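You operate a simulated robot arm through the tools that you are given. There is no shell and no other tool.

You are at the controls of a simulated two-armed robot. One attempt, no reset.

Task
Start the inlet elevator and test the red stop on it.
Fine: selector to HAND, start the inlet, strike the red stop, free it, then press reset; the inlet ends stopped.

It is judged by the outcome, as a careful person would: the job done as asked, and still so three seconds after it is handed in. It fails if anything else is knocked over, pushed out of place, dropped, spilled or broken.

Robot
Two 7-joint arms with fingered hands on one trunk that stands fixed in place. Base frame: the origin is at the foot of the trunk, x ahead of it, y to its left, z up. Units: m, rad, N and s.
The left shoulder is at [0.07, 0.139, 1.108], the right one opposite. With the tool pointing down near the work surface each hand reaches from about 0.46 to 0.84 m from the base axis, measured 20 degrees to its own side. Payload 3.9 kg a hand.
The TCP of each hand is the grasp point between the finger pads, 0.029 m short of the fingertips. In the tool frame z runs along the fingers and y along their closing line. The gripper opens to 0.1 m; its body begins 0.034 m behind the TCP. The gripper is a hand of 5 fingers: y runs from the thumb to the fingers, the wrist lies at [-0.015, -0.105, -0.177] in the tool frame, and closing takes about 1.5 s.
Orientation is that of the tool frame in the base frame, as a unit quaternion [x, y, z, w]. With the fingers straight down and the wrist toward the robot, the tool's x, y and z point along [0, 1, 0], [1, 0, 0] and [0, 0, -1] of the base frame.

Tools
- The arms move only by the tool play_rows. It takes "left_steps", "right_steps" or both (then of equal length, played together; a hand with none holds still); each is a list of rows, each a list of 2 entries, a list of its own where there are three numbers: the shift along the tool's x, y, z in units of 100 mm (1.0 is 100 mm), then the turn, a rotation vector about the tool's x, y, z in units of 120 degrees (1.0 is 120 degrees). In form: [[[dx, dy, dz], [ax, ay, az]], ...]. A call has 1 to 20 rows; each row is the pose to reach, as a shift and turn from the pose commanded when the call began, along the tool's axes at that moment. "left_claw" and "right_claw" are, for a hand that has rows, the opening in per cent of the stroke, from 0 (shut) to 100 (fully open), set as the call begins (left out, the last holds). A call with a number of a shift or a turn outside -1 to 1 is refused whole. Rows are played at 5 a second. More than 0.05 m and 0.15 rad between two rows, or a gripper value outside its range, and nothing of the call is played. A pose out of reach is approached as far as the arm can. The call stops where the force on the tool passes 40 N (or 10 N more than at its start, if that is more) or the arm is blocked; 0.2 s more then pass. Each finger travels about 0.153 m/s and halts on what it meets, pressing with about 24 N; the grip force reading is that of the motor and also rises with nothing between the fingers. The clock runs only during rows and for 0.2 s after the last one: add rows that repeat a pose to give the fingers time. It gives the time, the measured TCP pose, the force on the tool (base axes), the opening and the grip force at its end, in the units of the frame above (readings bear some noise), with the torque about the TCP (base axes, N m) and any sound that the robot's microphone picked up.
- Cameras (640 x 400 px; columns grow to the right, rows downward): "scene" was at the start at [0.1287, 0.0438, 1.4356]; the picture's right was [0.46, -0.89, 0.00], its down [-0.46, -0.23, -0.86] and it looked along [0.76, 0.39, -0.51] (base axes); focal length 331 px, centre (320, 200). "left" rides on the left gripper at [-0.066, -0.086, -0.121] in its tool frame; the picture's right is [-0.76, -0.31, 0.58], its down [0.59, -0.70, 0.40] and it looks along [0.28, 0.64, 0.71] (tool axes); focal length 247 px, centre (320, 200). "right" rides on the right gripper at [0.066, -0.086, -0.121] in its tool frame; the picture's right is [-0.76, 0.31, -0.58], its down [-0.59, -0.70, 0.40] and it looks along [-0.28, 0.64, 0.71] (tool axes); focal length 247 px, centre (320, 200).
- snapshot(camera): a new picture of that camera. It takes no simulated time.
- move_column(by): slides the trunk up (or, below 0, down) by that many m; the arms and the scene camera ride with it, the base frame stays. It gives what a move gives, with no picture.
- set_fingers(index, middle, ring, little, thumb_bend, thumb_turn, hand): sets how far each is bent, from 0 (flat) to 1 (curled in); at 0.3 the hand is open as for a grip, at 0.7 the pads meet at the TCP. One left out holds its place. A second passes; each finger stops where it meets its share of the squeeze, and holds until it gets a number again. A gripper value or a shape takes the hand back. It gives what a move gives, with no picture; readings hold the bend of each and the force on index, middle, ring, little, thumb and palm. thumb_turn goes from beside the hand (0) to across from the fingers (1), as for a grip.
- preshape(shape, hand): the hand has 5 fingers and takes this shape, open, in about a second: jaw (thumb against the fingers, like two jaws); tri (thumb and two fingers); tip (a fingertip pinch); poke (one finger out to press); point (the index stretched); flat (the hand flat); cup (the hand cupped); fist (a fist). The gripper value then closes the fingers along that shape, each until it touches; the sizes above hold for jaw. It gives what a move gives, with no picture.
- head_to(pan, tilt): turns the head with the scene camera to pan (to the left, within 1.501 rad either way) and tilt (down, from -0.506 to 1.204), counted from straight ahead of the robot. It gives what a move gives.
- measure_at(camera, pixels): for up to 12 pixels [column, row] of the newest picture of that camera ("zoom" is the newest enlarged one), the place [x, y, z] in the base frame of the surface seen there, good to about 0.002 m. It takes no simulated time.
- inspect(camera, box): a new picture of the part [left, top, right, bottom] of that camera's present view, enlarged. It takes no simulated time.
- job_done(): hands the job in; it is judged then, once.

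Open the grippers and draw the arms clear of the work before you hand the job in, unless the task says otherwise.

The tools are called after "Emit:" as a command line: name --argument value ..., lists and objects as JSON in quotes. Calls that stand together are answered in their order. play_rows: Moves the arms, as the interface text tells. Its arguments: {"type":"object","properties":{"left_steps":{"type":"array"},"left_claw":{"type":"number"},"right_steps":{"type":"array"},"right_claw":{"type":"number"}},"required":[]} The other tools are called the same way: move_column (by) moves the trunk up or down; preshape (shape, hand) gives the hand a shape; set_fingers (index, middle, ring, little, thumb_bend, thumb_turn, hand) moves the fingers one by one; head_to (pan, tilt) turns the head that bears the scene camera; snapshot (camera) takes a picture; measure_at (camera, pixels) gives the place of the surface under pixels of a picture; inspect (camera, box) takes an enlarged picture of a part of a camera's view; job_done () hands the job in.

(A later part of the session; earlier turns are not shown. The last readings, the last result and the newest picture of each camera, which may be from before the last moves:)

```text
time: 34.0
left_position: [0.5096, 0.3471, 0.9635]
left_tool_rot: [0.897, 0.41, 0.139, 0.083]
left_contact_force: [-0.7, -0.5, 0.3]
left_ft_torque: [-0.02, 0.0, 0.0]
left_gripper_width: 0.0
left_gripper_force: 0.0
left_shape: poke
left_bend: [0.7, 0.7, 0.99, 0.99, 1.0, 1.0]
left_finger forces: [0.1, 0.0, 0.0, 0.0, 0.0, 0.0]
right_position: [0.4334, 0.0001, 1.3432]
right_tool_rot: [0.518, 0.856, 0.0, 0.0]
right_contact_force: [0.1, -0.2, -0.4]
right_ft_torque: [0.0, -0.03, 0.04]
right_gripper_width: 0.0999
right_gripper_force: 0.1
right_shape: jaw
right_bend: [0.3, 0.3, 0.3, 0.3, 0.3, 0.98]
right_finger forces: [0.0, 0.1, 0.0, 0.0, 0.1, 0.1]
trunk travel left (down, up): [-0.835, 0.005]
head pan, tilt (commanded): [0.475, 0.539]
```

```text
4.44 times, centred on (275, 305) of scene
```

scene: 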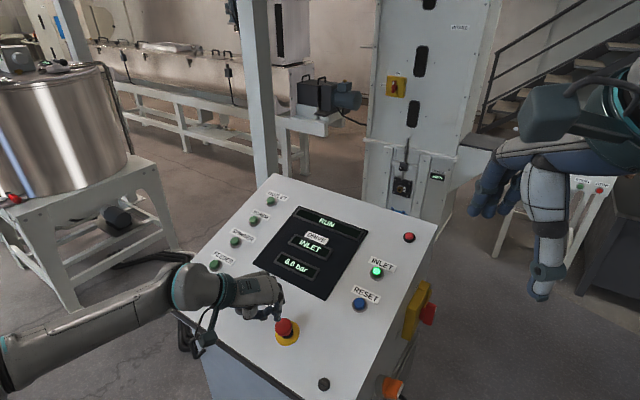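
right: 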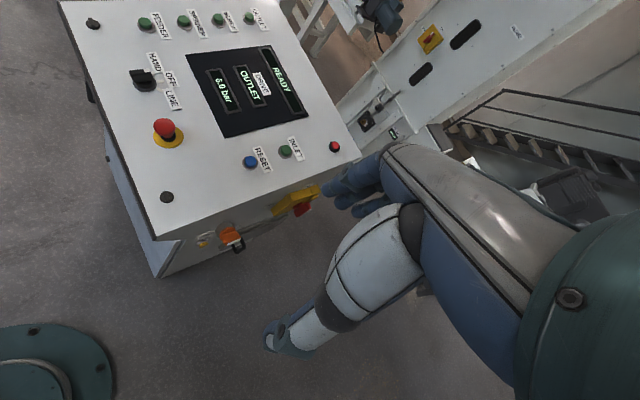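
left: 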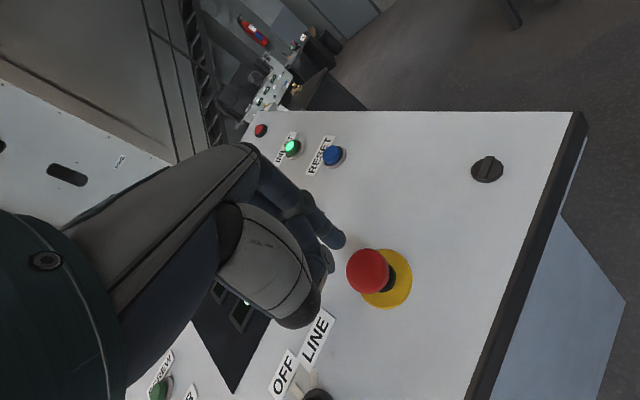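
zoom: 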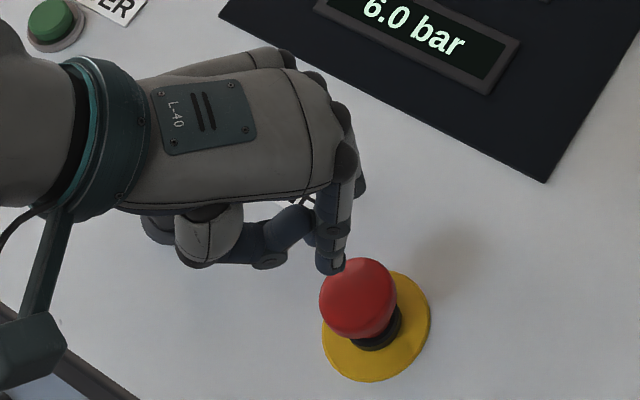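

Index and middle straddle the head's centre. I descend to just above it and then press in ~3 mm steps, watching force and the display.

Emit:
play_rows --left_steps '[[[0, 0, 0.15], [0, 0, 0]], [[0, 0, 0.3], [0, 0, 0]], [[0, 0, 0.42], [0, 0, 0]], [[0, 0, 0.48], [0, 0, 0]], [[0, 0, 0.52], [0, 0, 0]], [[0, 0, 0.55], [0, 0, 0]], [[0, 0, 0.58], [0, 0, 0]], [[0, 0, 0.61], [0, 0, 0]]]'

Emit:
snapshot --camera "scene"

Emit:
inspect --camera "scene" --box '[225, 260, 325, 350]'

```text
time: 35.8
left_position: [0.5267, 0.3458, 0.9056]
left_tool_rot: [0.898, 0.41, 0.139, 0.083]
left_contact_force: [0.3, -0.7, 0.7]
left_ft_torque: [0.03, 0.02, -0.01]
left_gripper_width: 0.0002
left_gripper_force: 0.1
left_shape: poke
left_bend: [0.7, 0.7, 0.99, 0.99, 1.0, 1.0]
left_finger forces: [0.0, 1.3, 0.0, 0.1, 0.0, 0.1]
right_position: [0.4315, -0.0008, 1.343]
right_tool_rot: [0.518, 0.856, 0.0, -0.001]
right_contact_force: [0.1, 0.8, 0.4]
right_ft_torque: [-0.05, 0.02, 0.01]
right_gripper_width: 0.0997
right_gripper_force: 0.0
right_shape: jaw
right_bend: [0.3, 0.3, 0.3, 0.3, 0.3, 0.98]
right_finger forces: [0.0, 0.1, 0.0, 0.0, 0.0, 0.1]
trunk travel left (down, up): [-0.835, 0.005]
head pan, tilt (commanded): [0.475, 0.539]
```

```text
taken
```

scene: 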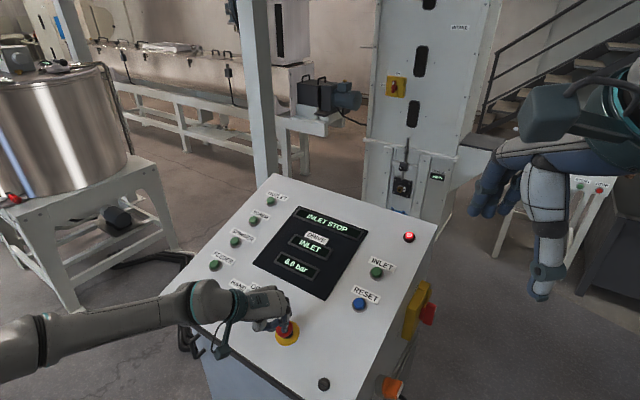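

```text
4.44 times, centred on (275, 305) of scene
```

zoom: 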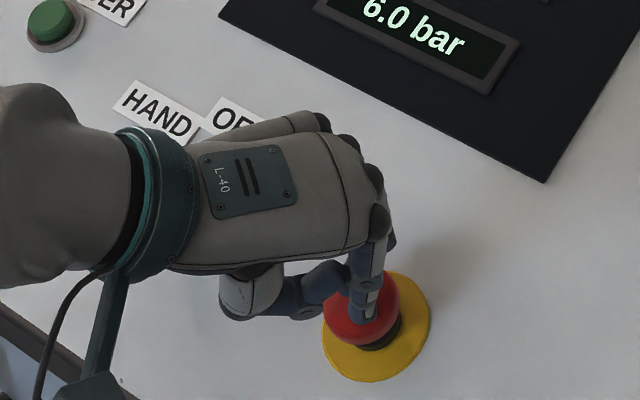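

The display reads INLET STOP, the red lamp is lit and INLET is dark: the stop is struck. I lift off and check whether the head is latched down.

Emit:
play_rows --left_steps '[[[0, 0, -0.2], [0, 0, 0]], [[0, 0, -0.4], [0, 0, 0]], [[0, 0, -0.6], [0, 0, 0]], [[0, 0, -0.8], [0, 0, 0]], [[0, 0, -0.8], [0, 0, 0]]]'

Emit:
inspect --camera "scene" --box '[255, 300, 325, 360]'

Emit:
inspect --camera "scene" --box '[240, 190, 440, 320]'

Emit:
inspect --camera "left" --box '[310, 200, 450, 330]'

```text
time: 37.0
left_position: [0.5026, 0.3475, 0.9824]
left_tool_rot: [0.898, 0.409, 0.138, 0.084]
left_contact_force: [-0.6, 0.7, 0.5]
left_ft_torque: [-0.01, -0.03, 0.01]
left_gripper_width: 0.0
left_gripper_force: 0.0
left_shape: poke
left_bend: [0.7, 0.7, 0.99, 0.99, 1.0, 1.0]
left_finger forces: [0.1, 0.0, 0.0, 0.0, 0.1, 0.0]
right_position: [0.4333, -0.0003, 1.3424]
right_tool_rot: [0.518, 0.855, 0.0, -0.001]
right_contact_force: [0.7, 0.0, -1.3]
right_ft_torque: [-0.02, 0.02, 0.01]
right_gripper_width: 0.0998
right_gripper_force: 0.1
right_shape: jaw
right_bend: [0.3, 0.3, 0.3, 0.3, 0.3, 0.98]
right_finger forces: [0.0, 0.0, 0.1, 0.0, 0.0, 0.1]
trunk travel left (down, up): [-0.835, 0.005]
head pan, tilt (commanded): [0.475, 0.539]
```

```text
6.67 times, centred on (290, 330) of scene
```

zoom: 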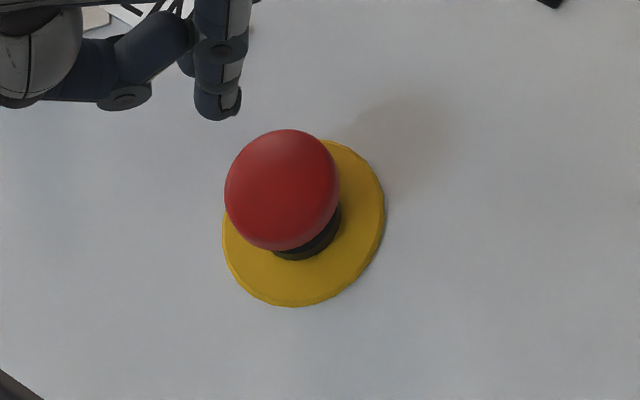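

```text
3.08 times, centred on (340, 255) of scene
```

zoom: 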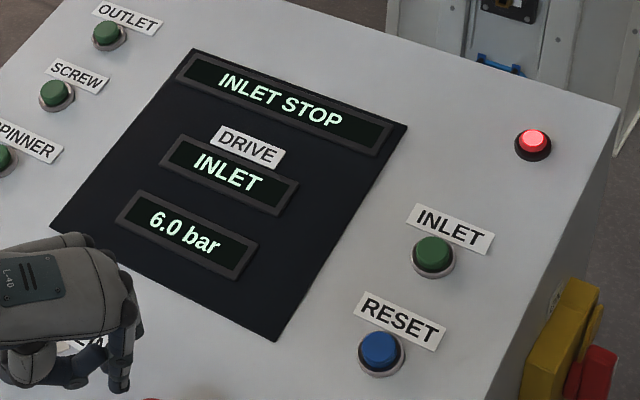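

```text
3.08 times, centred on (380, 265) of left
```

zoom: 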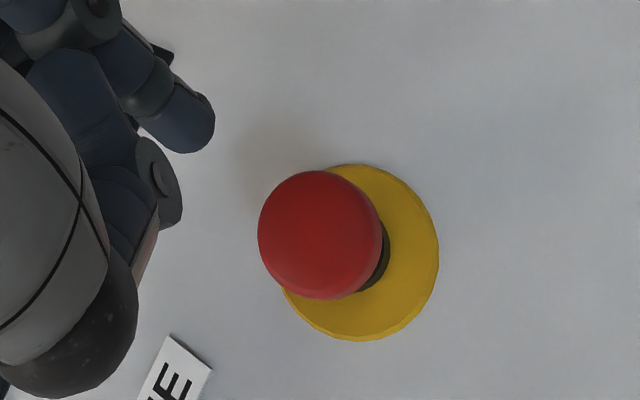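

I'll measure the head's height to see if it is latched down (free height was ~46 mm).

Emit:
measure_at --camera "zoom" --pixels '[[318, 235], [300, 220], [340, 250], [270, 230], [370, 230], [318, 180], [318, 290], [400, 300], [380, 262]]'

```text
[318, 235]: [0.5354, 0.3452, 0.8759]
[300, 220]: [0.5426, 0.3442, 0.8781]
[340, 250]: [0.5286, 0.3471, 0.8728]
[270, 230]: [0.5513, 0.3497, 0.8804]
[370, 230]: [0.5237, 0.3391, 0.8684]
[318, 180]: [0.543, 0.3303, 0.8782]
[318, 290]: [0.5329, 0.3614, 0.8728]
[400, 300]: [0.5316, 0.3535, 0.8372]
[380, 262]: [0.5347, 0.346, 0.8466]
```

The head is latched about 10 mm down (top now ~36 mm above the panel). I'll shape the hand to "tri" and test in the air whether a clockwise twist of ~0.7 rad is reachable here.

Emit:
preshape --shape "tri" --hand "left"

Emit:
play_rows --left_steps '[[[0, 0, 0], [0, 0, 0.065]], [[0, 0, 0], [0, 0, 0.13]], [[0, 0, 0], [0, 0, 0.195]], [[0, 0, 0], [0, 0, 0.26]], [[0, 0, 0], [0, 0, 0.325]], [[0, 0, 0], [0, 0, 0.39]]]'

Emit:
snapshot --camera "left"

Emit:
snapshot --camera "scene"

```text
time: 37.9
left_position: [0.5012, 0.3467, 0.9823]
left_tool_rot: [0.898, 0.41, 0.139, 0.084]
left_contact_force: [0.3, -0.5, -0.2]
left_ft_torque: [-0.02, -0.03, 0.01]
left_gripper_width: 0.0998
left_gripper_force: 0.2
left_shape: tri
left_bend: [0.3, 0.3, 0.99, 0.99, 0.3, 0.98]
left_finger forces: [0.1, 0.0, 0.1, 0.0, 0.0, 0.0]
right_position: [0.4325, 0.0002, 1.3414]
right_tool_rot: [0.518, 0.855, 0.001, 0.0]
right_contact_force: [0.8, 0.3, -0.8]
right_ft_torque: [-0.04, 0.02, -0.01]
right_gripper_width: 0.0997
right_gripper_force: 0.1
right_shape: jaw
right_bend: [0.3, 0.3, 0.3, 0.3, 0.3, 0.98]
right_finger forces: [0.1, 0.0, 0.0, 0.1, 0.0, 0.0]
trunk travel left (down, up): [-0.835, 0.005]
head pan, tilt (commanded): [0.475, 0.539]
```

```text
time: 39.3
left_position: [0.5024, 0.3484, 0.9827]
left_tool_rot: [0.987, 0.018, 0.161, 0.022]
left_contact_force: [-1.0, -0.4, 0.5]
left_ft_torque: [0.02, 0.04, -0.03]
left_gripper_width: 0.1001
left_gripper_force: 0.2
left_shape: tri
left_bend: [0.3, 0.3, 0.99, 0.99, 0.3, 0.98]
left_finger forces: [0.0, 0.1, 0.0, 0.0, 0.0, 0.0]
right_position: [0.4335, 0.0002, 1.3426]
right_tool_rot: [0.518, 0.856, 0.0, -0.002]
right_contact_force: [0.7, -0.4, 1.1]
right_ft_torque: [0.03, 0.03, 0.04]
right_gripper_width: 0.0997
right_gripper_force: 0.0
right_shape: jaw
right_bend: [0.3, 0.3, 0.3, 0.3, 0.3, 0.98]
right_finger forces: [0.0, 0.0, 0.0, 0.0, 0.0, 0.0]
trunk travel left (down, up): [-0.835, 0.005]
head pan, tilt (commanded): [0.475, 0.539]
```

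```text
taken
```

left: 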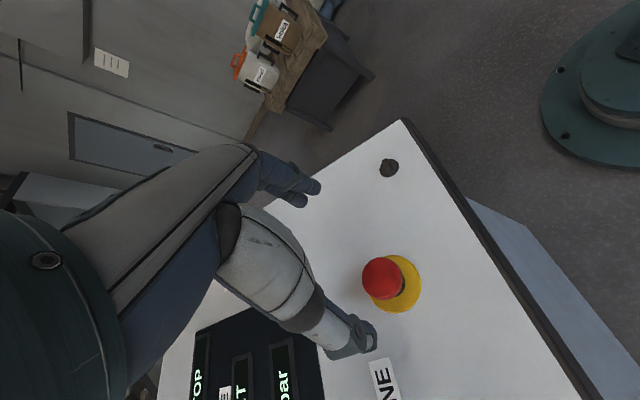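

```text
taken
```

scene: 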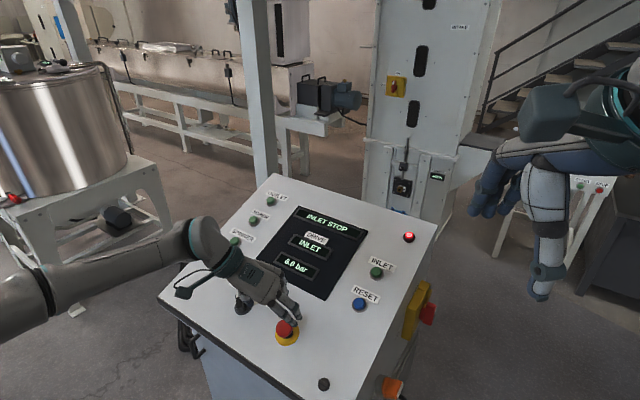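

The twist is reachable. I turn back to the starting heading, then descend 80 mm toward the head with the fingers open.

Emit:
play_rows --left_steps '[[[0, 0, 0], [0, 0, -0.065]], [[0, 0, 0], [0, 0, -0.13]], [[0, 0, 0], [0, 0, -0.195]], [[0, 0, 0], [0, 0, -0.26]], [[0, 0, 0], [0, 0, -0.325]], [[0, 0, 0], [0, 0, -0.39]]]'

Emit:
play_rows --left_steps '[[[0.02, 0.0, 0.2], [0, 0, 0]], [[0.02, 0.0, 0.4], [0, 0, 0]], [[0.02, 0.0, 0.6], [0, 0, 0]], [[0.02, 0.0, 0.8], [0, 0, 0]], [[0.02, 0.0, 0.8], [0, 0, 0]]]'

Emit:
snapshot --camera "left"

Emit:
inspect --camera "scene" --box '[230, 270, 350, 370]'

```text
time: 40.7
left_position: [0.5014, 0.3473, 0.9823]
left_tool_rot: [0.897, 0.41, 0.14, 0.084]
left_contact_force: [-0.4, -0.4, -1.3]
left_ft_torque: [0.02, 0.02, 0.02]
left_gripper_width: 0.0998
left_gripper_force: 0.1
left_shape: tri
left_bend: [0.3, 0.3, 0.99, 0.99, 0.3, 0.98]
left_finger forces: [0.0, 0.1, 0.0, 0.1, 0.0, 0.0]
right_position: [0.4315, -0.0002, 1.3424]
right_tool_rot: [0.518, 0.856, 0.0, -0.001]
right_contact_force: [0.2, 0.0, -0.4]
right_ft_torque: [0.0, 0.03, 0.01]
right_gripper_width: 0.0999
right_gripper_force: 0.0
right_shape: jaw
right_bend: [0.3, 0.3, 0.3, 0.3, 0.3, 0.98]
right_finger forces: [0.0, 0.0, 0.0, 0.1, 0.0, 0.0]
trunk travel left (down, up): [-0.835, 0.005]
head pan, tilt (commanded): [0.475, 0.539]
```

```text
time: 41.9
left_position: [0.5284, 0.3464, 0.9075]
left_tool_rot: [0.897, 0.41, 0.139, 0.082]
left_contact_force: [-0.8, -0.6, 0.1]
left_ft_torque: [0.03, -0.02, 0.03]
left_gripper_width: 0.0998
left_gripper_force: 0.0
left_shape: tri
left_bend: [0.3, 0.3, 0.99, 0.99, 0.3, 0.98]
left_finger forces: [0.0, 0.0, 0.0, 0.1, 0.0, 0.0]
right_position: [0.433, -0.0005, 1.3421]
right_tool_rot: [0.518, 0.856, 0.001, -0.001]
right_contact_force: [0.7, 0.0, 0.7]
right_ft_torque: [0.0, -0.01, -0.03]
right_gripper_width: 0.0996
right_gripper_force: 0.1
right_shape: jaw
right_bend: [0.3, 0.3, 0.3, 0.3, 0.3, 0.98]
right_finger forces: [0.0, 0.0, 0.0, 0.0, 0.0, 0.0]
trunk travel left (down, up): [-0.835, 0.005]
head pan, tilt (commanded): [0.475, 0.539]
```

```text
taken
```

left: 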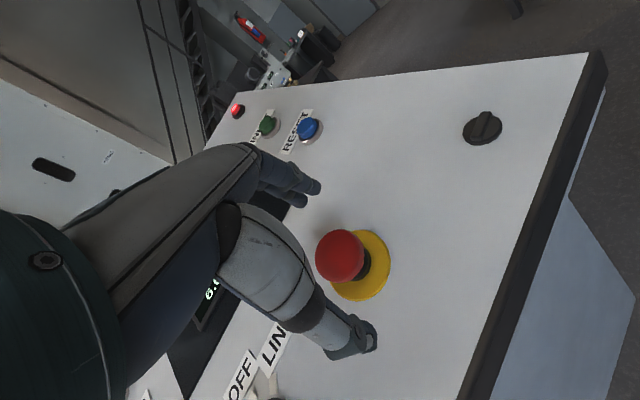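

```text
4.00 times, centred on (290, 320) of scene
```

zoom: 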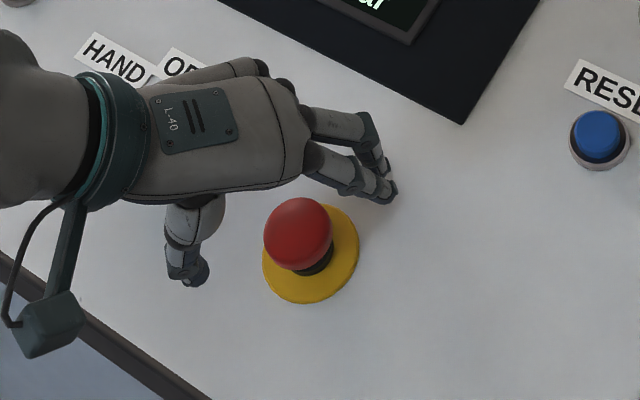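

TCP is centred over the head at h≈68 mm, with thumb and two fingers on opposite sides. I'll measure fingertip heights before going lower.

Emit:
measure_at --camera "zoom" --pixels '[[195, 278], [185, 272], [200, 265], [385, 195], [390, 185], [370, 190], [350, 185], [300, 215], [275, 235], [322, 235]]'

Emit:
measure_at --camera "left" --pixels '[[350, 350], [370, 340], [340, 350], [315, 187], [303, 200], [310, 183], [340, 255], [320, 255], [360, 255]]'

```text
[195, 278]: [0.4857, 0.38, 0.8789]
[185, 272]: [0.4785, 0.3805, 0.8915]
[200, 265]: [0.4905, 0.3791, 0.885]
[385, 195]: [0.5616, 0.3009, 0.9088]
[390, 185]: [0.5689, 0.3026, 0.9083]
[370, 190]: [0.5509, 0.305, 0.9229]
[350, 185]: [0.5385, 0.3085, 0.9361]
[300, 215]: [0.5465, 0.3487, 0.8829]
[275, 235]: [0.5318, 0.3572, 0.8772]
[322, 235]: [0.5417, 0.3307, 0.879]
```

```text
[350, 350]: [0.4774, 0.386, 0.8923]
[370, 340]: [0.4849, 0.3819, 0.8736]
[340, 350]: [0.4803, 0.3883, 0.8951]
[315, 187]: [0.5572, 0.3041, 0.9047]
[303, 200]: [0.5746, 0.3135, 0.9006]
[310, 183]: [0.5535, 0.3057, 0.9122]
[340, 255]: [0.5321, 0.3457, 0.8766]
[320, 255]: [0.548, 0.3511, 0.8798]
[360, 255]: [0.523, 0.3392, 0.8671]
```

Tips are ~15–18 mm below the TCP and swing lower on closing. I descend 30 mm so the pads straddle the head, then close the fingers with repeat rows.

Emit:
play_rows --left_steps '[[[0, 0, 0.1], [0, 0, 0]], [[0, 0, 0.2], [0, 0, 0]], [[0, 0, 0.3], [0, 0, 0]], [[0, 0, 0.3], [0, 0, 0]]]'

Emit:
inspect --camera "scene" --box '[230, 270, 350, 370]'

Emit:
inspect --camera "left" --box '[260, 150, 440, 370]'

```text
time: 42.9
left_position: [0.5383, 0.3449, 0.8765]
left_tool_rot: [0.898, 0.41, 0.14, 0.083]
left_contact_force: [0.4, 0.6, -0.7]
left_ft_torque: [-0.01, 0.0, 0.0]
left_gripper_width: 0.1001
left_gripper_force: 0.1
left_shape: tri
left_bend: [0.3, 0.3, 0.99, 0.99, 0.3, 0.98]
left_finger forces: [0.0, 0.0, 0.0, 0.0, 0.1, 0.0]
right_position: [0.4322, 0.0001, 1.3426]
right_tool_rot: [0.518, 0.855, 0.001, -0.001]
right_contact_force: [0.8, 0.4, 0.3]
right_ft_torque: [-0.03, -0.04, -0.02]
right_gripper_width: 0.1
right_gripper_force: 0.1
right_shape: jaw
right_bend: [0.3, 0.3, 0.3, 0.3, 0.3, 0.98]
right_finger forces: [0.0, 0.0, 0.1, 0.0, 0.0, 0.0]
trunk travel left (down, up): [-0.835, 0.005]
head pan, tilt (commanded): [0.475, 0.539]
```

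```text
4.00 times, centred on (290, 320) of scene
```

zoom: 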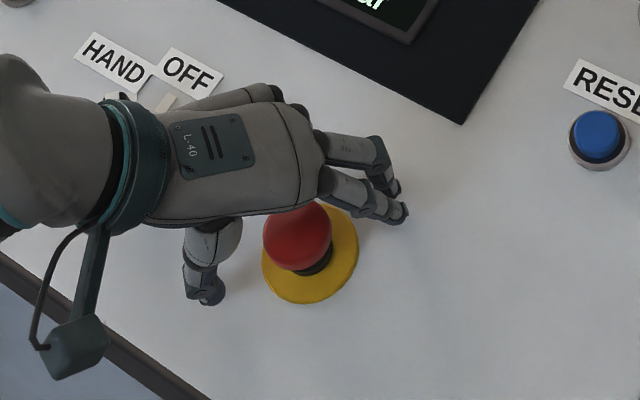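

```text
1.82 times, centred on (350, 260) of left
```

zoom: 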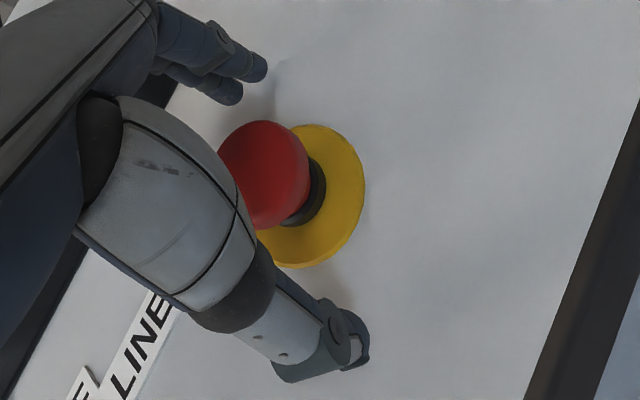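

Positioned around the head (TCP h≈35 mm) with no contact. I close the grip on the head.

Emit:
play_rows --left_steps '[[[0, 0, 0], [0, 0, 0]], [[0, 0, 0], [0, 0, 0]], [[0, 0, 0], [0, 0, 0]], [[0, 0, 0], [0, 0, 0]], [[0, 0, 0], [0, 0, 0]], [[0, 0, 0], [0, 0, 0]], [[0, 0, 0], [0, 0, 0]], [[0, 0, 0], [0, 0, 0]]]' --left_claw 0

Emit:
inspect --camera "scene" --box '[230, 270, 350, 370]'

Emit:
inspect --camera "left" --box '[260, 150, 440, 370]'

```text
time: 44.7
left_position: [0.5394, 0.3444, 0.8775]
left_tool_rot: [0.898, 0.409, 0.138, 0.084]
left_contact_force: [0.6, -1.2, -3.8]
left_ft_torque: [-0.11, 0.0, -0.04]
left_gripper_width: 0.029
left_gripper_force: 24.2
left_shape: tri
left_bend: [0.75, 0.54, 1.0, 1.0, 0.46, 1.0]
left_finger forces: [11.6, 9.0, 0.0, 0.0, 21.3, 0.0]
right_position: [0.4336, 0.0004, 1.3427]
right_tool_rot: [0.518, 0.855, 0.0, -0.001]
right_contact_force: [-0.1, -0.5, 0.2]
right_ft_torque: [0.02, -0.01, 0.01]
right_gripper_width: 0.0999
right_gripper_force: 0.1
right_shape: jaw
right_bend: [0.3, 0.3, 0.3, 0.3, 0.3, 0.98]
right_finger forces: [0.0, 0.0, 0.1, 0.0, 0.0, 0.1]
trunk travel left (down, up): [-0.835, 0.005]
head pan, tilt (commanded): [0.475, 0.539]
```

```text
4.00 times, centred on (290, 320) of scene
```

zoom: 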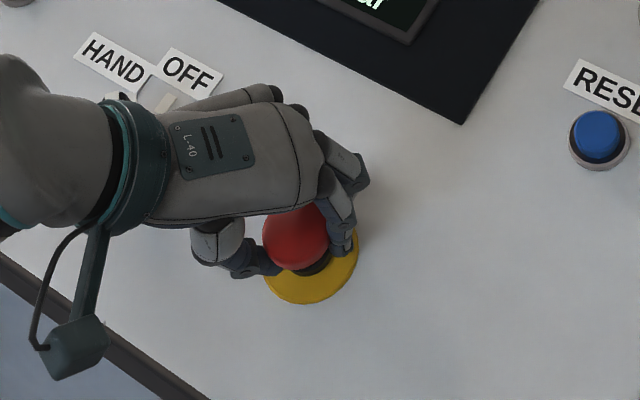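

```text
1.82 times, centred on (350, 260) of left
```

zoom: 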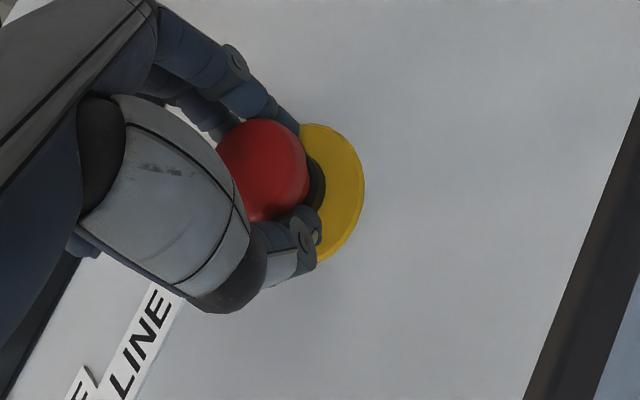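

Good grip on the head (thumb 21 N, index 12 N, middle 9 N). I now twist clockwise about 37° and look at the head and display.

Emit:
play_rows --left_steps '[[[0, 0, 0], [0, 0, 0.06]], [[0, 0, 0], [0, 0, 0.12]], [[0, 0, 0], [0, 0, 0.18]], [[0, 0, 0], [0, 0, 0.24]], [[0, 0, 0], [0, 0, 0.31]], [[0, 0, 0], [0, 0, 0.31]]]'

Emit:
snapshot --camera "scene"

Emit:
inspect --camera "scene" --box '[230, 270, 350, 370]'

```text
time: 46.1
left_position: [0.5397, 0.3457, 0.8783]
left_tool_rot: [0.981, 0.102, 0.159, 0.034]
left_contact_force: [-1.1, 2.6, 4.9]
left_ft_torque: [-0.08, 0.05, 0.03]
left_gripper_width: 0.0305
left_gripper_force: 24.3
left_shape: tri
left_bend: [0.76, 0.55, 1.0, 1.0, 0.46, 1.0]
left_finger forces: [11.1, 8.0, 0.0, 0.0, 19.7, 0.0]
right_position: [0.4313, 0.0, 1.3421]
right_tool_rot: [0.518, 0.856, 0.001, -0.001]
right_contact_force: [0.6, -0.6, 0.2]
right_ft_torque: [0.02, 0.01, -0.01]
right_gripper_width: 0.0997
right_gripper_force: 0.0
right_shape: jaw
right_bend: [0.3, 0.3, 0.3, 0.3, 0.3, 0.98]
right_finger forces: [0.1, 0.0, 0.0, 0.0, 0.0, 0.0]
trunk travel left (down, up): [-0.835, 0.005]
head pan, tilt (commanded): [0.475, 0.539]
```

```text
taken
```

scene: 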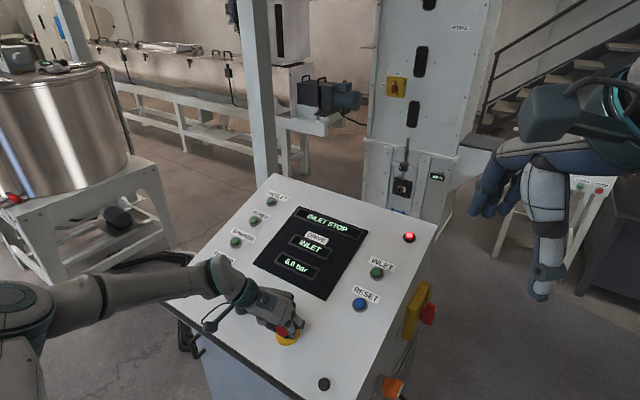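

```text
4.00 times, centred on (290, 320) of scene
```

zoom: 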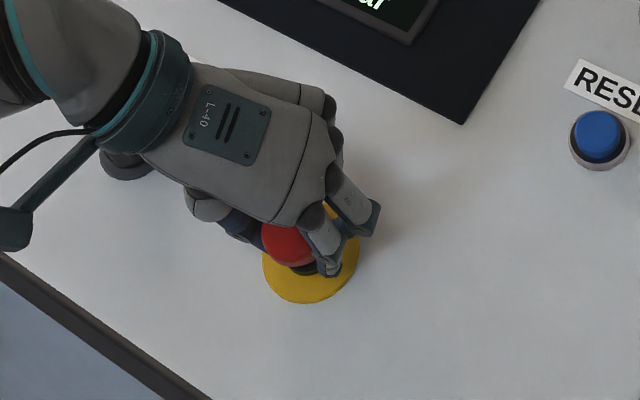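

The vertical force flipped from −4 N to +5 N, which may mean the head is pushing up. I'll measure the head's top point here.

Emit:
inspect --camera "scene" --box '[270, 310, 320, 355]'

Emit:
measure_at --camera "zoom" --pixels '[[200, 190], [180, 200], [220, 170], [240, 210], [200, 160], [160, 180], [220, 230], [300, 340]]'

Emit:
snapshot --camera "left"

```text
8.89 times, centred on (295, 332) of scene
```

zoom: 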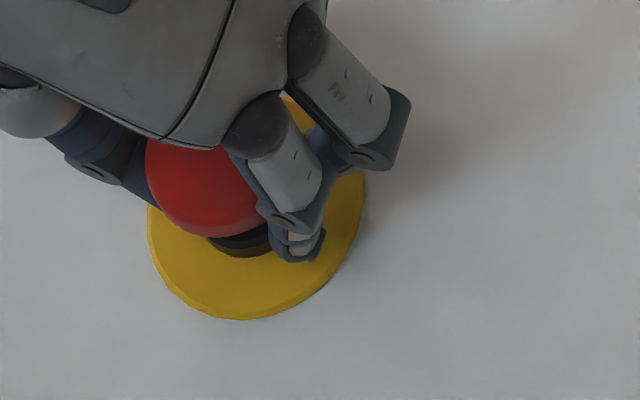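

```text
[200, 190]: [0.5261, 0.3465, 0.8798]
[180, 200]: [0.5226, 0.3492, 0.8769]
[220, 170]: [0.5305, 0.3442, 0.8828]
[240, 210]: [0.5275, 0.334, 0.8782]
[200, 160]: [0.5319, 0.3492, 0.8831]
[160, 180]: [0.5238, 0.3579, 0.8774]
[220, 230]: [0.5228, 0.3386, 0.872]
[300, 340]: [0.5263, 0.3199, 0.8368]
```

```text
taken
```

left: 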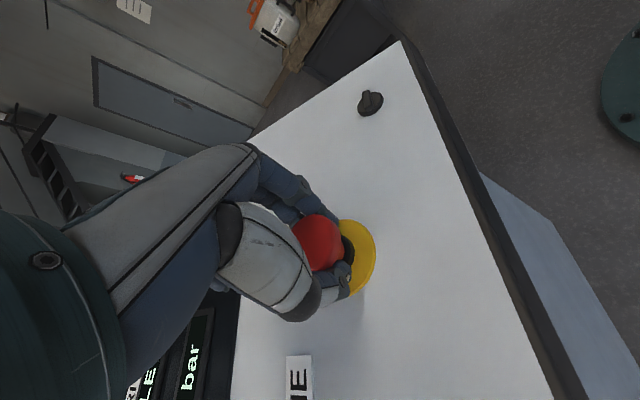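

The head surface is now ~9 mm higher than when latched, so it has been freed. I open the fingers, then lift straight off.

Emit:
play_rows --left_steps '[[[0, 0, 0], [0, 0, 0]], [[0, 0, 0], [0, 0, 0]], [[0, 0, 0], [0, 0, 0]], [[0, 0, 0], [0, 0, 0]], [[0, 0, 0], [0, 0, 0]], [[0, 0, 0], [0, 0, 0]]]' --left_claw 100

Emit:
play_rows --left_steps '[[[0, 0, -0.2], [0, 0, 0]], [[0, 0, -0.4], [0, 0, 0]], [[0, 0, -0.6], [0, 0, 0]], [[0, 0, -0.8], [0, 0, 0]], [[0, 0, -1.0], [0, 0, 0]], [[0, 0, -1.0], [0, 0, 0]]]'

Emit:
snapshot --camera "scene"

Emit:
inspect --camera "scene" --box '[255, 300, 325, 360]'

Emit:
measure_at --camera "zoom" --pixels '[[280, 190], [280, 160], [250, 190], [310, 190], [280, 220]]'

```text
time: 47.5
left_position: [0.5387, 0.346, 0.8783]
left_tool_rot: [0.981, 0.102, 0.158, 0.035]
left_contact_force: [0.1, -0.3, -0.6]
left_ft_torque: [0.03, 0.0, 0.05]
left_gripper_width: 0.0995
left_gripper_force: 0.0
left_shape: tri
left_bend: [0.3, 0.3, 0.99, 0.99, 0.3, 0.98]
left_finger forces: [0.0, 0.0, 0.0, 0.0, 0.0, 0.0]
right_position: [0.433, -0.0006, 1.3426]
right_tool_rot: [0.518, 0.855, 0.002, 0.0]
right_contact_force: [0.7, -0.5, -0.3]
right_ft_torque: [-0.02, -0.05, -0.02]
right_gripper_width: 0.0997
right_gripper_force: 0.1
right_shape: jaw
right_bend: [0.3, 0.3, 0.3, 0.3, 0.3, 0.98]
right_finger forces: [0.1, 0.0, 0.0, 0.1, 0.0, 0.1]
trunk travel left (down, up): [-0.835, 0.005]
head pan, tilt (commanded): [0.475, 0.539]
```

```text
time: 48.9
left_position: [0.5074, 0.3494, 0.9729]
left_tool_rot: [0.981, 0.103, 0.159, 0.035]
left_contact_force: [0.2, -0.3, 0.1]
left_ft_torque: [-0.02, 0.0, 0.01]
left_gripper_width: 0.0996
left_gripper_force: 0.0
left_shape: tri
left_bend: [0.3, 0.3, 0.99, 0.99, 0.3, 0.98]
left_finger forces: [0.0, 0.1, 0.0, 0.0, 0.0, 0.0]
right_position: [0.4339, -0.0001, 1.3411]
right_tool_rot: [0.517, 0.856, 0.0, -0.001]
right_contact_force: [-0.8, -0.2, 0.1]
right_ft_torque: [-0.01, 0.01, 0.0]
right_gripper_width: 0.0998
right_gripper_force: 0.1
right_shape: jaw
right_bend: [0.3, 0.3, 0.3, 0.3, 0.3, 0.98]
right_finger forces: [0.0, 0.1, 0.0, 0.1, 0.0, 0.0]
trunk travel left (down, up): [-0.835, 0.005]
head pan, tilt (commanded): [0.475, 0.539]
```

```text
taken
```

scene: 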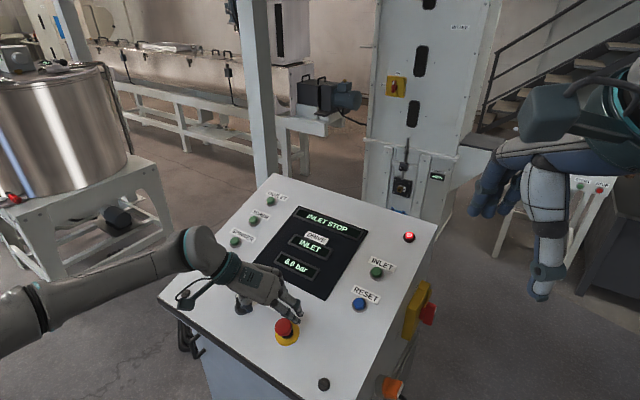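

```text
6.67 times, centred on (290, 330) of scene
```

zoom: 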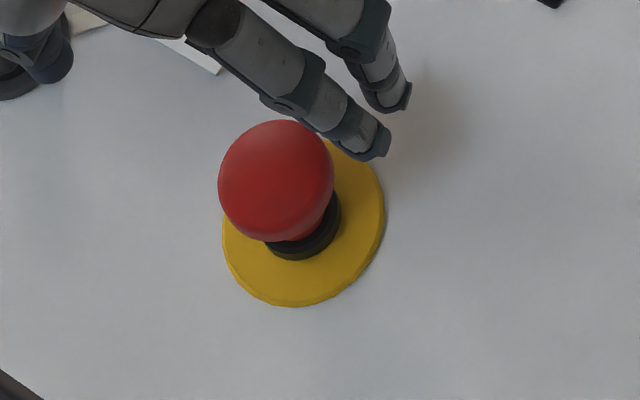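

```text
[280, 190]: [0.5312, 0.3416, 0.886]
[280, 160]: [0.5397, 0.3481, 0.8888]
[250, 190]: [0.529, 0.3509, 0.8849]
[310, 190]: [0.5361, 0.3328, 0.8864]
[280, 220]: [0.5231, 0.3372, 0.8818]
```

The head is back at its free height (~46 mm). Now I reshape to the index poke, turn the hand back to the earlier heading, and move toward RESET.

Emit:
set_fingers --hand "left" --index 0.6 --middle 1.0 --ring 1.0 --little 1.0 --thumb_bend 1.0 --thumb_turn 1.0

Emit:
play_rows --left_steps '[[[0, 0, 0], [0, 0, -0.062]], [[0, 0, 0], [0, 0, -0.124]], [[0, 0, 0], [0, 0, -0.186]], [[0, 0, 0], [0, 0, -0.248]], [[0, 0, 0], [0, 0, -0.31]]]'

Emit:
play_rows --left_steps '[[[-0.02, 0.2, 0.0], [0, 0, 0]], [[-0.04, 0.4, 0.0], [0, 0, 0]], [[-0.06, 0.6, 0.0], [0, 0, 0]], [[-0.07, 0.8, 0.0], [0, 0, 0]]]'

Emit:
play_rows --left_steps '[[[-0.01, 0.2, 0.0], [0, 0, 0]], [[-0.02, 0.4, 0.1], [0, 0, 0]], [[-0.04, 0.6, 0.2], [0, 0, 0]], [[-0.05, 0.85, 0.3], [0, 0, 0]], [[-0.05, 0.85, 0.3], [0, 0, 0]]]'

Emit:
snapshot --camera "scene"

Emit:
snapshot --camera "left"

```text
time: 49.9
left_position: [0.5059, 0.348, 0.9727]
left_tool_rot: [0.981, 0.103, 0.158, 0.034]
left_contact_force: [0.3, 0.4, 0.0]
left_ft_torque: [0.01, -0.03, -0.03]
left_gripper_width: 0.008
left_gripper_force: 0.2
left_shape: fingers
left_bend: [0.53, 0.99, 0.99, 1.0, 0.87, 1.0]
left_finger forces: [0.1, 0.1, 0.0, 0.0, 0.0, 0.0]
right_position: [0.4321, -0.0002, 1.3415]
right_tool_rot: [0.518, 0.856, 0.0, -0.001]
right_contact_force: [0.4, 0.6, 1.1]
right_ft_torque: [0.0, -0.01, 0.0]
right_gripper_width: 0.0999
right_gripper_force: 0.0
right_shape: jaw
right_bend: [0.3, 0.3, 0.3, 0.3, 0.3, 0.98]
right_finger forces: [0.1, 0.0, 0.0, 0.1, 0.0, 0.0]
trunk travel left (down, up): [-0.835, 0.005]
head pan, tilt (commanded): [0.475, 0.539]
```

```text
time: 51.1
left_position: [0.507, 0.3483, 0.9734]
left_tool_rot: [0.898, 0.41, 0.139, 0.085]
left_contact_force: [0.6, 0.7, 0.5]
left_ft_torque: [-0.02, -0.03, -0.02]
left_gripper_width: 0.0077
left_gripper_force: 0.1
left_shape: fingers
left_bend: [0.53, 0.99, 0.99, 1.0, 0.87, 1.0]
left_finger forces: [0.0, 0.0, 0.0, 0.0, 0.0, 0.1]
right_position: [0.4327, -0.0017, 1.3423]
right_tool_rot: [0.518, 0.855, 0.001, -0.001]
right_contact_force: [-0.1, -0.4, 1.0]
right_ft_torque: [-0.02, 0.0, -0.02]
right_gripper_width: 0.0996
right_gripper_force: 0.0
right_shape: jaw
right_bend: [0.3, 0.3, 0.3, 0.3, 0.3, 0.98]
right_finger forces: [0.0, 0.1, 0.0, 0.1, 0.0, 0.1]
trunk travel left (down, up): [-0.835, 0.005]
head pan, tilt (commanded): [0.475, 0.539]
```

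```text
time: 52.1
left_position: [0.56, 0.2912, 0.9922]
left_tool_rot: [0.897, 0.41, 0.138, 0.084]
left_contact_force: [-0.4, 0.1, 0.4]
left_ft_torque: [0.0, 0.02, -0.02]
left_gripper_width: 0.0079
left_gripper_force: 0.0
left_shape: fingers
left_bend: [0.53, 0.99, 0.99, 1.0, 0.87, 1.0]
left_finger forces: [0.0, 0.1, 0.1, 0.0, 0.1, 0.0]
right_position: [0.4326, -0.0025, 1.3429]
right_tool_rot: [0.518, 0.855, 0.001, -0.002]
right_contact_force: [0.1, -0.5, 0.1]
right_ft_torque: [0.0, 0.04, -0.03]
right_gripper_width: 0.0998
right_gripper_force: 0.1
right_shape: jaw
right_bend: [0.3, 0.3, 0.3, 0.3, 0.3, 0.98]
right_finger forces: [0.0, 0.0, 0.0, 0.0, 0.1, 0.0]
trunk travel left (down, up): [-0.835, 0.005]
head pan, tilt (commanded): [0.475, 0.539]
```

```text
time: 53.3
left_position: [0.6264, 0.2331, 0.9856]
left_tool_rot: [0.898, 0.409, 0.138, 0.085]
left_contact_force: [0.0, -0.9, 0.1]
left_ft_torque: [0.03, -0.01, -0.02]
left_gripper_width: 0.0076
left_gripper_force: 0.0
left_shape: fingers
left_bend: [0.53, 0.99, 0.99, 1.0, 0.87, 1.0]
left_finger forces: [0.1, 0.1, 0.1, 0.0, 0.0, 0.0]
right_position: [0.4322, 0.0008, 1.3425]
right_tool_rot: [0.518, 0.855, 0.0, 0.0]
right_contact_force: [0.0, 0.2, 0.0]
right_ft_torque: [0.0, -0.05, -0.01]
right_gripper_width: 0.0999
right_gripper_force: 0.0
right_shape: jaw
right_bend: [0.3, 0.3, 0.3, 0.3, 0.3, 0.98]
right_finger forces: [0.0, 0.0, 0.0, 0.1, 0.1, 0.0]
trunk travel left (down, up): [-0.835, 0.005]
head pan, tilt (commanded): [0.475, 0.539]
```

```text
taken
```

scene: 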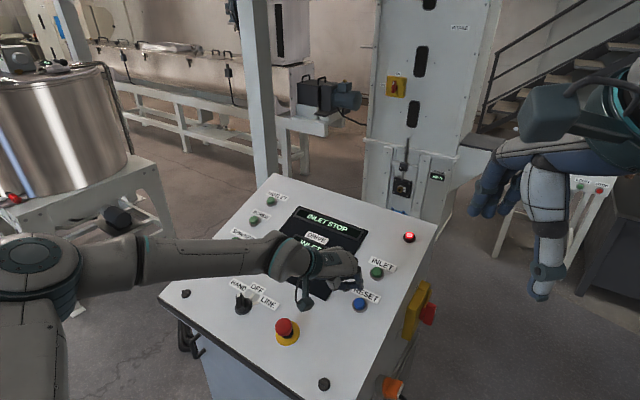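

```text
taken
```

left: 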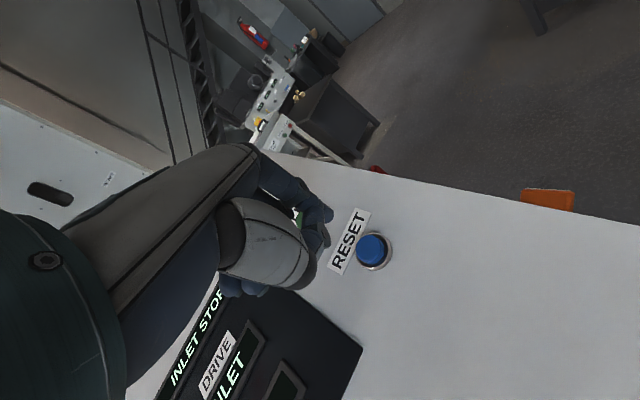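

The index only reached bend 0.53 and the thumb 0.87 — they interfere. I reopen to jaw, then poke, then curl the middle as before, all ~10 cm above the panel.

Emit:
preshape --shape "jaw" --hand "left"

Emit:
preshape --shape "poke" --hand "left"

Emit:
set_fingers --hand "left" --index 0.6 --middle 1.0 --ring 1.0 --little 1.0

Emit:
snapshot --camera "left"

Emit:
inspect --camera "scene" --box '[310, 230, 410, 320]'

```text
time: 54.2
left_position: [0.6266, 0.2321, 0.9856]
left_tool_rot: [0.898, 0.41, 0.139, 0.083]
left_contact_force: [0.4, -0.9, -0.5]
left_ft_torque: [-0.02, -0.03, -0.02]
left_gripper_width: 0.0997
left_gripper_force: 0.1
left_shape: jaw
left_bend: [0.3, 0.3, 0.3, 0.3, 0.3, 0.98]
left_finger forces: [0.0, 0.0, 0.0, 0.0, 0.0, 0.1]
right_position: [0.432, -0.0006, 1.3425]
right_tool_rot: [0.518, 0.855, 0.001, -0.001]
right_contact_force: [0.4, -0.6, -0.6]
right_ft_torque: [0.03, -0.03, 0.02]
right_gripper_width: 0.0997
right_gripper_force: 0.0
right_shape: jaw
right_bend: [0.3, 0.3, 0.3, 0.3, 0.3, 0.98]
right_finger forces: [0.1, 0.0, 0.0, 0.0, 0.0, 0.0]
trunk travel left (down, up): [-0.835, 0.005]
head pan, tilt (commanded): [0.475, 0.539]
```

```text
time: 55.1
left_position: [0.6281, 0.2318, 0.9854]
left_tool_rot: [0.898, 0.41, 0.139, 0.084]
left_contact_force: [-0.2, 0.4, -0.1]
left_ft_torque: [0.0, 0.0, -0.01]
left_gripper_width: 0.0
left_gripper_force: 0.0
left_shape: poke
left_bend: [0.7, 0.7, 0.99, 0.99, 1.0, 1.0]
left_finger forces: [0.1, 0.0, 0.0, 0.1, 0.0, 0.1]
right_position: [0.4322, 0.0001, 1.3428]
right_tool_rot: [0.518, 0.855, 0.0, 0.0]
right_contact_force: [0.2, 0.3, -1.1]
right_ft_torque: [-0.01, -0.03, 0.02]
right_gripper_width: 0.1
right_gripper_force: 0.1
right_shape: jaw
right_bend: [0.3, 0.3, 0.3, 0.3, 0.3, 0.98]
right_finger forces: [0.1, 0.1, 0.1, 0.0, 0.0, 0.0]
trunk travel left (down, up): [-0.835, 0.005]
head pan, tilt (commanded): [0.475, 0.539]
```

```text
time: 56.1
left_position: [0.627, 0.232, 0.986]
left_tool_rot: [0.898, 0.41, 0.138, 0.084]
left_contact_force: [-0.3, -0.3, 0.0]
left_ft_torque: [0.0, 0.02, -0.02]
left_gripper_width: 0.0338
left_gripper_force: 0.0
left_shape: fingers
left_bend: [0.6, 1.0, 1.0, 1.0, 1.0, 1.0]
left_finger forces: [0.1, 0.0, 0.1, 0.1, 0.0, 0.0]
right_position: [0.4326, -0.0001, 1.3422]
right_tool_rot: [0.518, 0.855, 0.001, -0.001]
right_contact_force: [-0.3, -0.1, 0.1]
right_ft_torque: [-0.01, -0.01, 0.02]
right_gripper_width: 0.1
right_gripper_force: 0.0
right_shape: jaw
right_bend: [0.3, 0.3, 0.3, 0.3, 0.3, 0.98]
right_finger forces: [0.0, 0.0, 0.0, 0.0, 0.0, 0.1]
trunk travel left (down, up): [-0.835, 0.005]
head pan, tilt (commanded): [0.475, 0.539]
```

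```text
taken
```

left: 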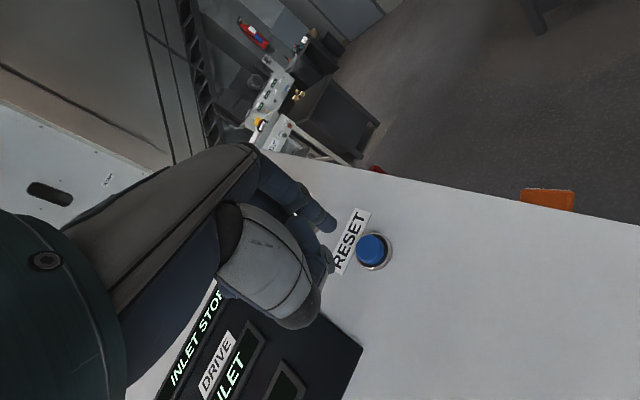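

```text
4.44 times, centred on (360, 275) of scene
```

zoom: 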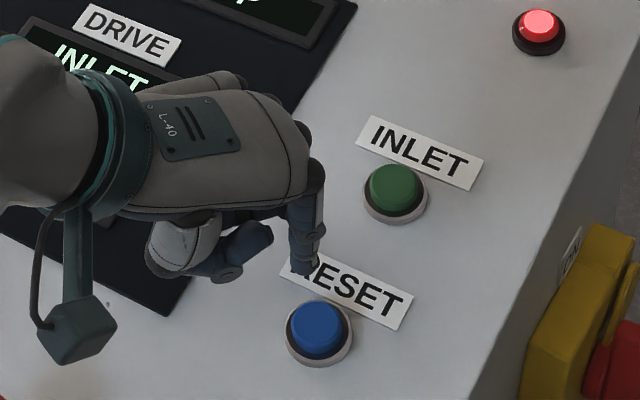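

Index tip is aligned over RESET (gap ~64 mm). I descend and press in small steps.

Emit:
play_rows --left_steps '[[[0, 0, 0.15], [0, 0, 0]], [[0, 0, 0.3], [0, 0, 0]], [[0, 0, 0.45], [0, 0, 0]], [[0, 0, 0.55], [0, 0, 0]], [[0, 0, 0.61], [0, 0, 0]], [[0, 0, 0.64], [0, 0, 0]], [[0, 0, 0.66], [0, 0, 0]], [[0, 0, 0.68], [0, 0, 0]], [[0, 0, 0.7], [0, 0, 0]]]'

Emit:
inspect --camera "scene" --box '[240, 190, 440, 320]'

```text
time: 58.1
left_position: [0.647, 0.2283, 0.9216]
left_tool_rot: [0.897, 0.409, 0.142, 0.086]
left_contact_force: [-4.1, 0.5, 10.7]
left_ft_torque: [-0.22, -0.16, -0.04]
left_gripper_width: 0.0338
left_gripper_force: 5.4
left_shape: fingers
left_bend: [0.6, 1.0, 1.0, 1.0, 1.0, 1.0]
left_finger forces: [11.3, 0.1, 0.0, 0.0, 0.1, 0.0]
right_position: [0.4297, -0.0014, 1.3435]
right_tool_rot: [0.518, 0.855, 0.001, 0.0]
right_contact_force: [0.3, 0.4, 0.0]
right_ft_torque: [-0.02, 0.02, -0.02]
right_gripper_width: 0.0999
right_gripper_force: 0.1
right_shape: jaw
right_bend: [0.3, 0.3, 0.3, 0.3, 0.3, 0.98]
right_finger forces: [0.0, 0.0, 0.1, 0.1, 0.0, 0.1]
trunk travel left (down, up): [-0.835, 0.005]
head pan, tilt (commanded): [0.475, 0.539]
heard: click
```

```text
3.08 times, centred on (340, 255) of scene
```

zoom: 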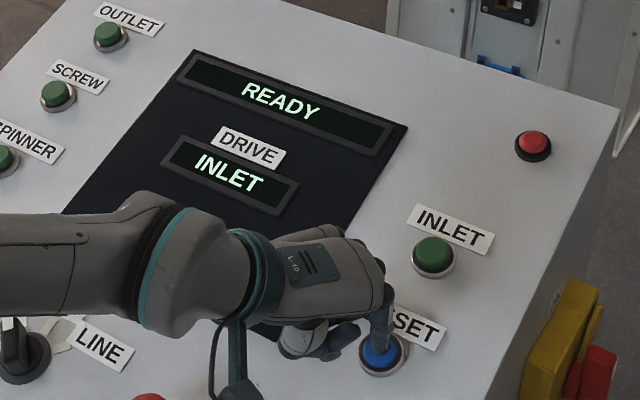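

A click, the display is READY and the red lamp is out; INLET is dark. I retract the finger and inspect the whole panel.

Emit:
play_rows --left_steps '[[[0, 0, -0.2], [0, 0, 0]], [[0, 0, -0.4], [0, 0, 0]], [[0, 0, -0.6], [0, 0, 0]], [[0, 0, -0.8], [0, 0, 0]], [[0, 0, -1.0], [0, 0, 0]]]'

Emit:
play_rows --left_steps '[[[-0.02, -0.25, -0.1], [0, 0, 0]], [[-0.04, -0.5, -0.2], [0, 0, 0]], [[-0.06, -0.75, -0.3], [0, 0, 0]], [[-0.07, -1.0, -0.4], [0, 0, 0]]]'

Emit:
play_rows --left_steps '[[[0.1, -0.25, -0.1], [0, 0, 0]], [[0.2, -0.5, -0.2], [0, 0, 0]], [[0.3, -0.75, -0.3], [0, 0, 0]], [[0.4, -1.0, -0.4], [0, 0, 0]]]'

Emit:
snapshot --camera "scene"

```text
time: 59.3
left_position: [0.6148, 0.2325, 1.0147]
left_tool_rot: [0.898, 0.409, 0.139, 0.083]
left_contact_force: [-0.5, 0.6, 0.9]
left_ft_torque: [-0.02, 0.0, 0.0]
left_gripper_width: 0.034
left_gripper_force: 0.2
left_shape: fingers
left_bend: [0.6, 1.0, 1.0, 1.0, 1.0, 1.0]
left_finger forces: [0.1, 0.1, 0.1, 0.0, 0.0, 0.0]
right_position: [0.4322, -0.0007, 1.3426]
right_tool_rot: [0.518, 0.856, 0.0, 0.0]
right_contact_force: [-0.4, -0.1, -0.2]
right_ft_torque: [-0.02, -0.01, -0.01]
right_gripper_width: 0.0998
right_gripper_force: 0.0
right_shape: jaw
right_bend: [0.3, 0.3, 0.3, 0.3, 0.3, 0.98]
right_finger forces: [0.1, 0.0, 0.0, 0.0, 0.0, 0.0]
trunk travel left (down, up): [-0.835, 0.005]
head pan, tilt (commanded): [0.475, 0.539]
```

```text
time: 60.3
left_position: [0.5275, 0.2959, 1.0245]
left_tool_rot: [0.897, 0.41, 0.14, 0.085]
left_contact_force: [0.0, -0.1, -0.6]
left_ft_torque: [-0.01, -0.03, 0.0]
left_gripper_width: 0.0344
left_gripper_force: 0.1
left_shape: fingers
left_bend: [0.6, 1.0, 1.0, 1.0, 1.0, 1.0]
left_finger forces: [0.1, 0.0, 0.0, 0.0, 0.1, 0.0]
right_position: [0.4299, 0.0003, 1.3436]
right_tool_rot: [0.517, 0.856, 0.0, 0.0]
right_contact_force: [-0.4, -0.7, -0.4]
right_ft_torque: [-0.04, -0.01, 0.01]
right_gripper_width: 0.1
right_gripper_force: 0.1
right_shape: jaw
right_bend: [0.3, 0.3, 0.3, 0.3, 0.3, 0.98]
right_finger forces: [0.0, 0.0, 0.0, 0.1, 0.1, 0.1]
trunk travel left (down, up): [-0.835, 0.005]
head pan, tilt (commanded): [0.475, 0.539]
```

```text
time: 61.3
left_position: [0.4685, 0.3919, 1.0442]
left_tool_rot: [0.897, 0.41, 0.139, 0.084]
left_contact_force: [1.1, 0.4, 0.3]
left_ft_torque: [-0.01, -0.01, -0.01]
left_gripper_width: 0.0339
left_gripper_force: 0.1
left_shape: fingers
left_bend: [0.6, 1.0, 1.0, 1.0, 1.0, 1.0]
left_finger forces: [0.0, 0.1, 0.0, 0.1, 0.0, 0.0]
right_position: [0.4321, 0.0013, 1.3424]
right_tool_rot: [0.518, 0.855, 0.0, -0.001]
right_contact_force: [-0.2, -0.2, 0.3]
right_ft_torque: [-0.04, -0.02, -0.01]
right_gripper_width: 0.0997
right_gripper_force: 0.1
right_shape: jaw
right_bend: [0.3, 0.3, 0.3, 0.3, 0.3, 0.98]
right_finger forces: [0.0, 0.1, 0.0, 0.0, 0.1, 0.0]
trunk travel left (down, up): [-0.835, 0.005]
head pan, tilt (commanded): [0.475, 0.539]
```

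```text
taken
```

scene: 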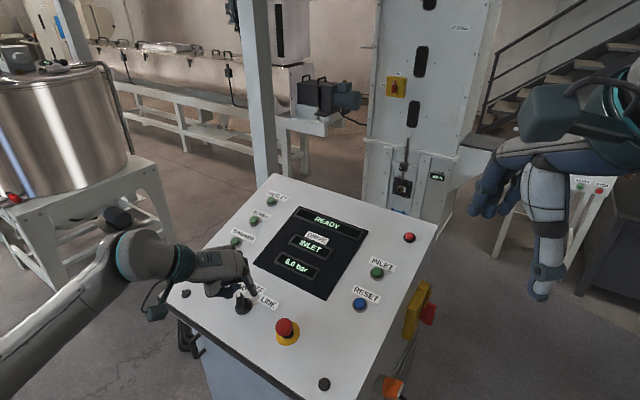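

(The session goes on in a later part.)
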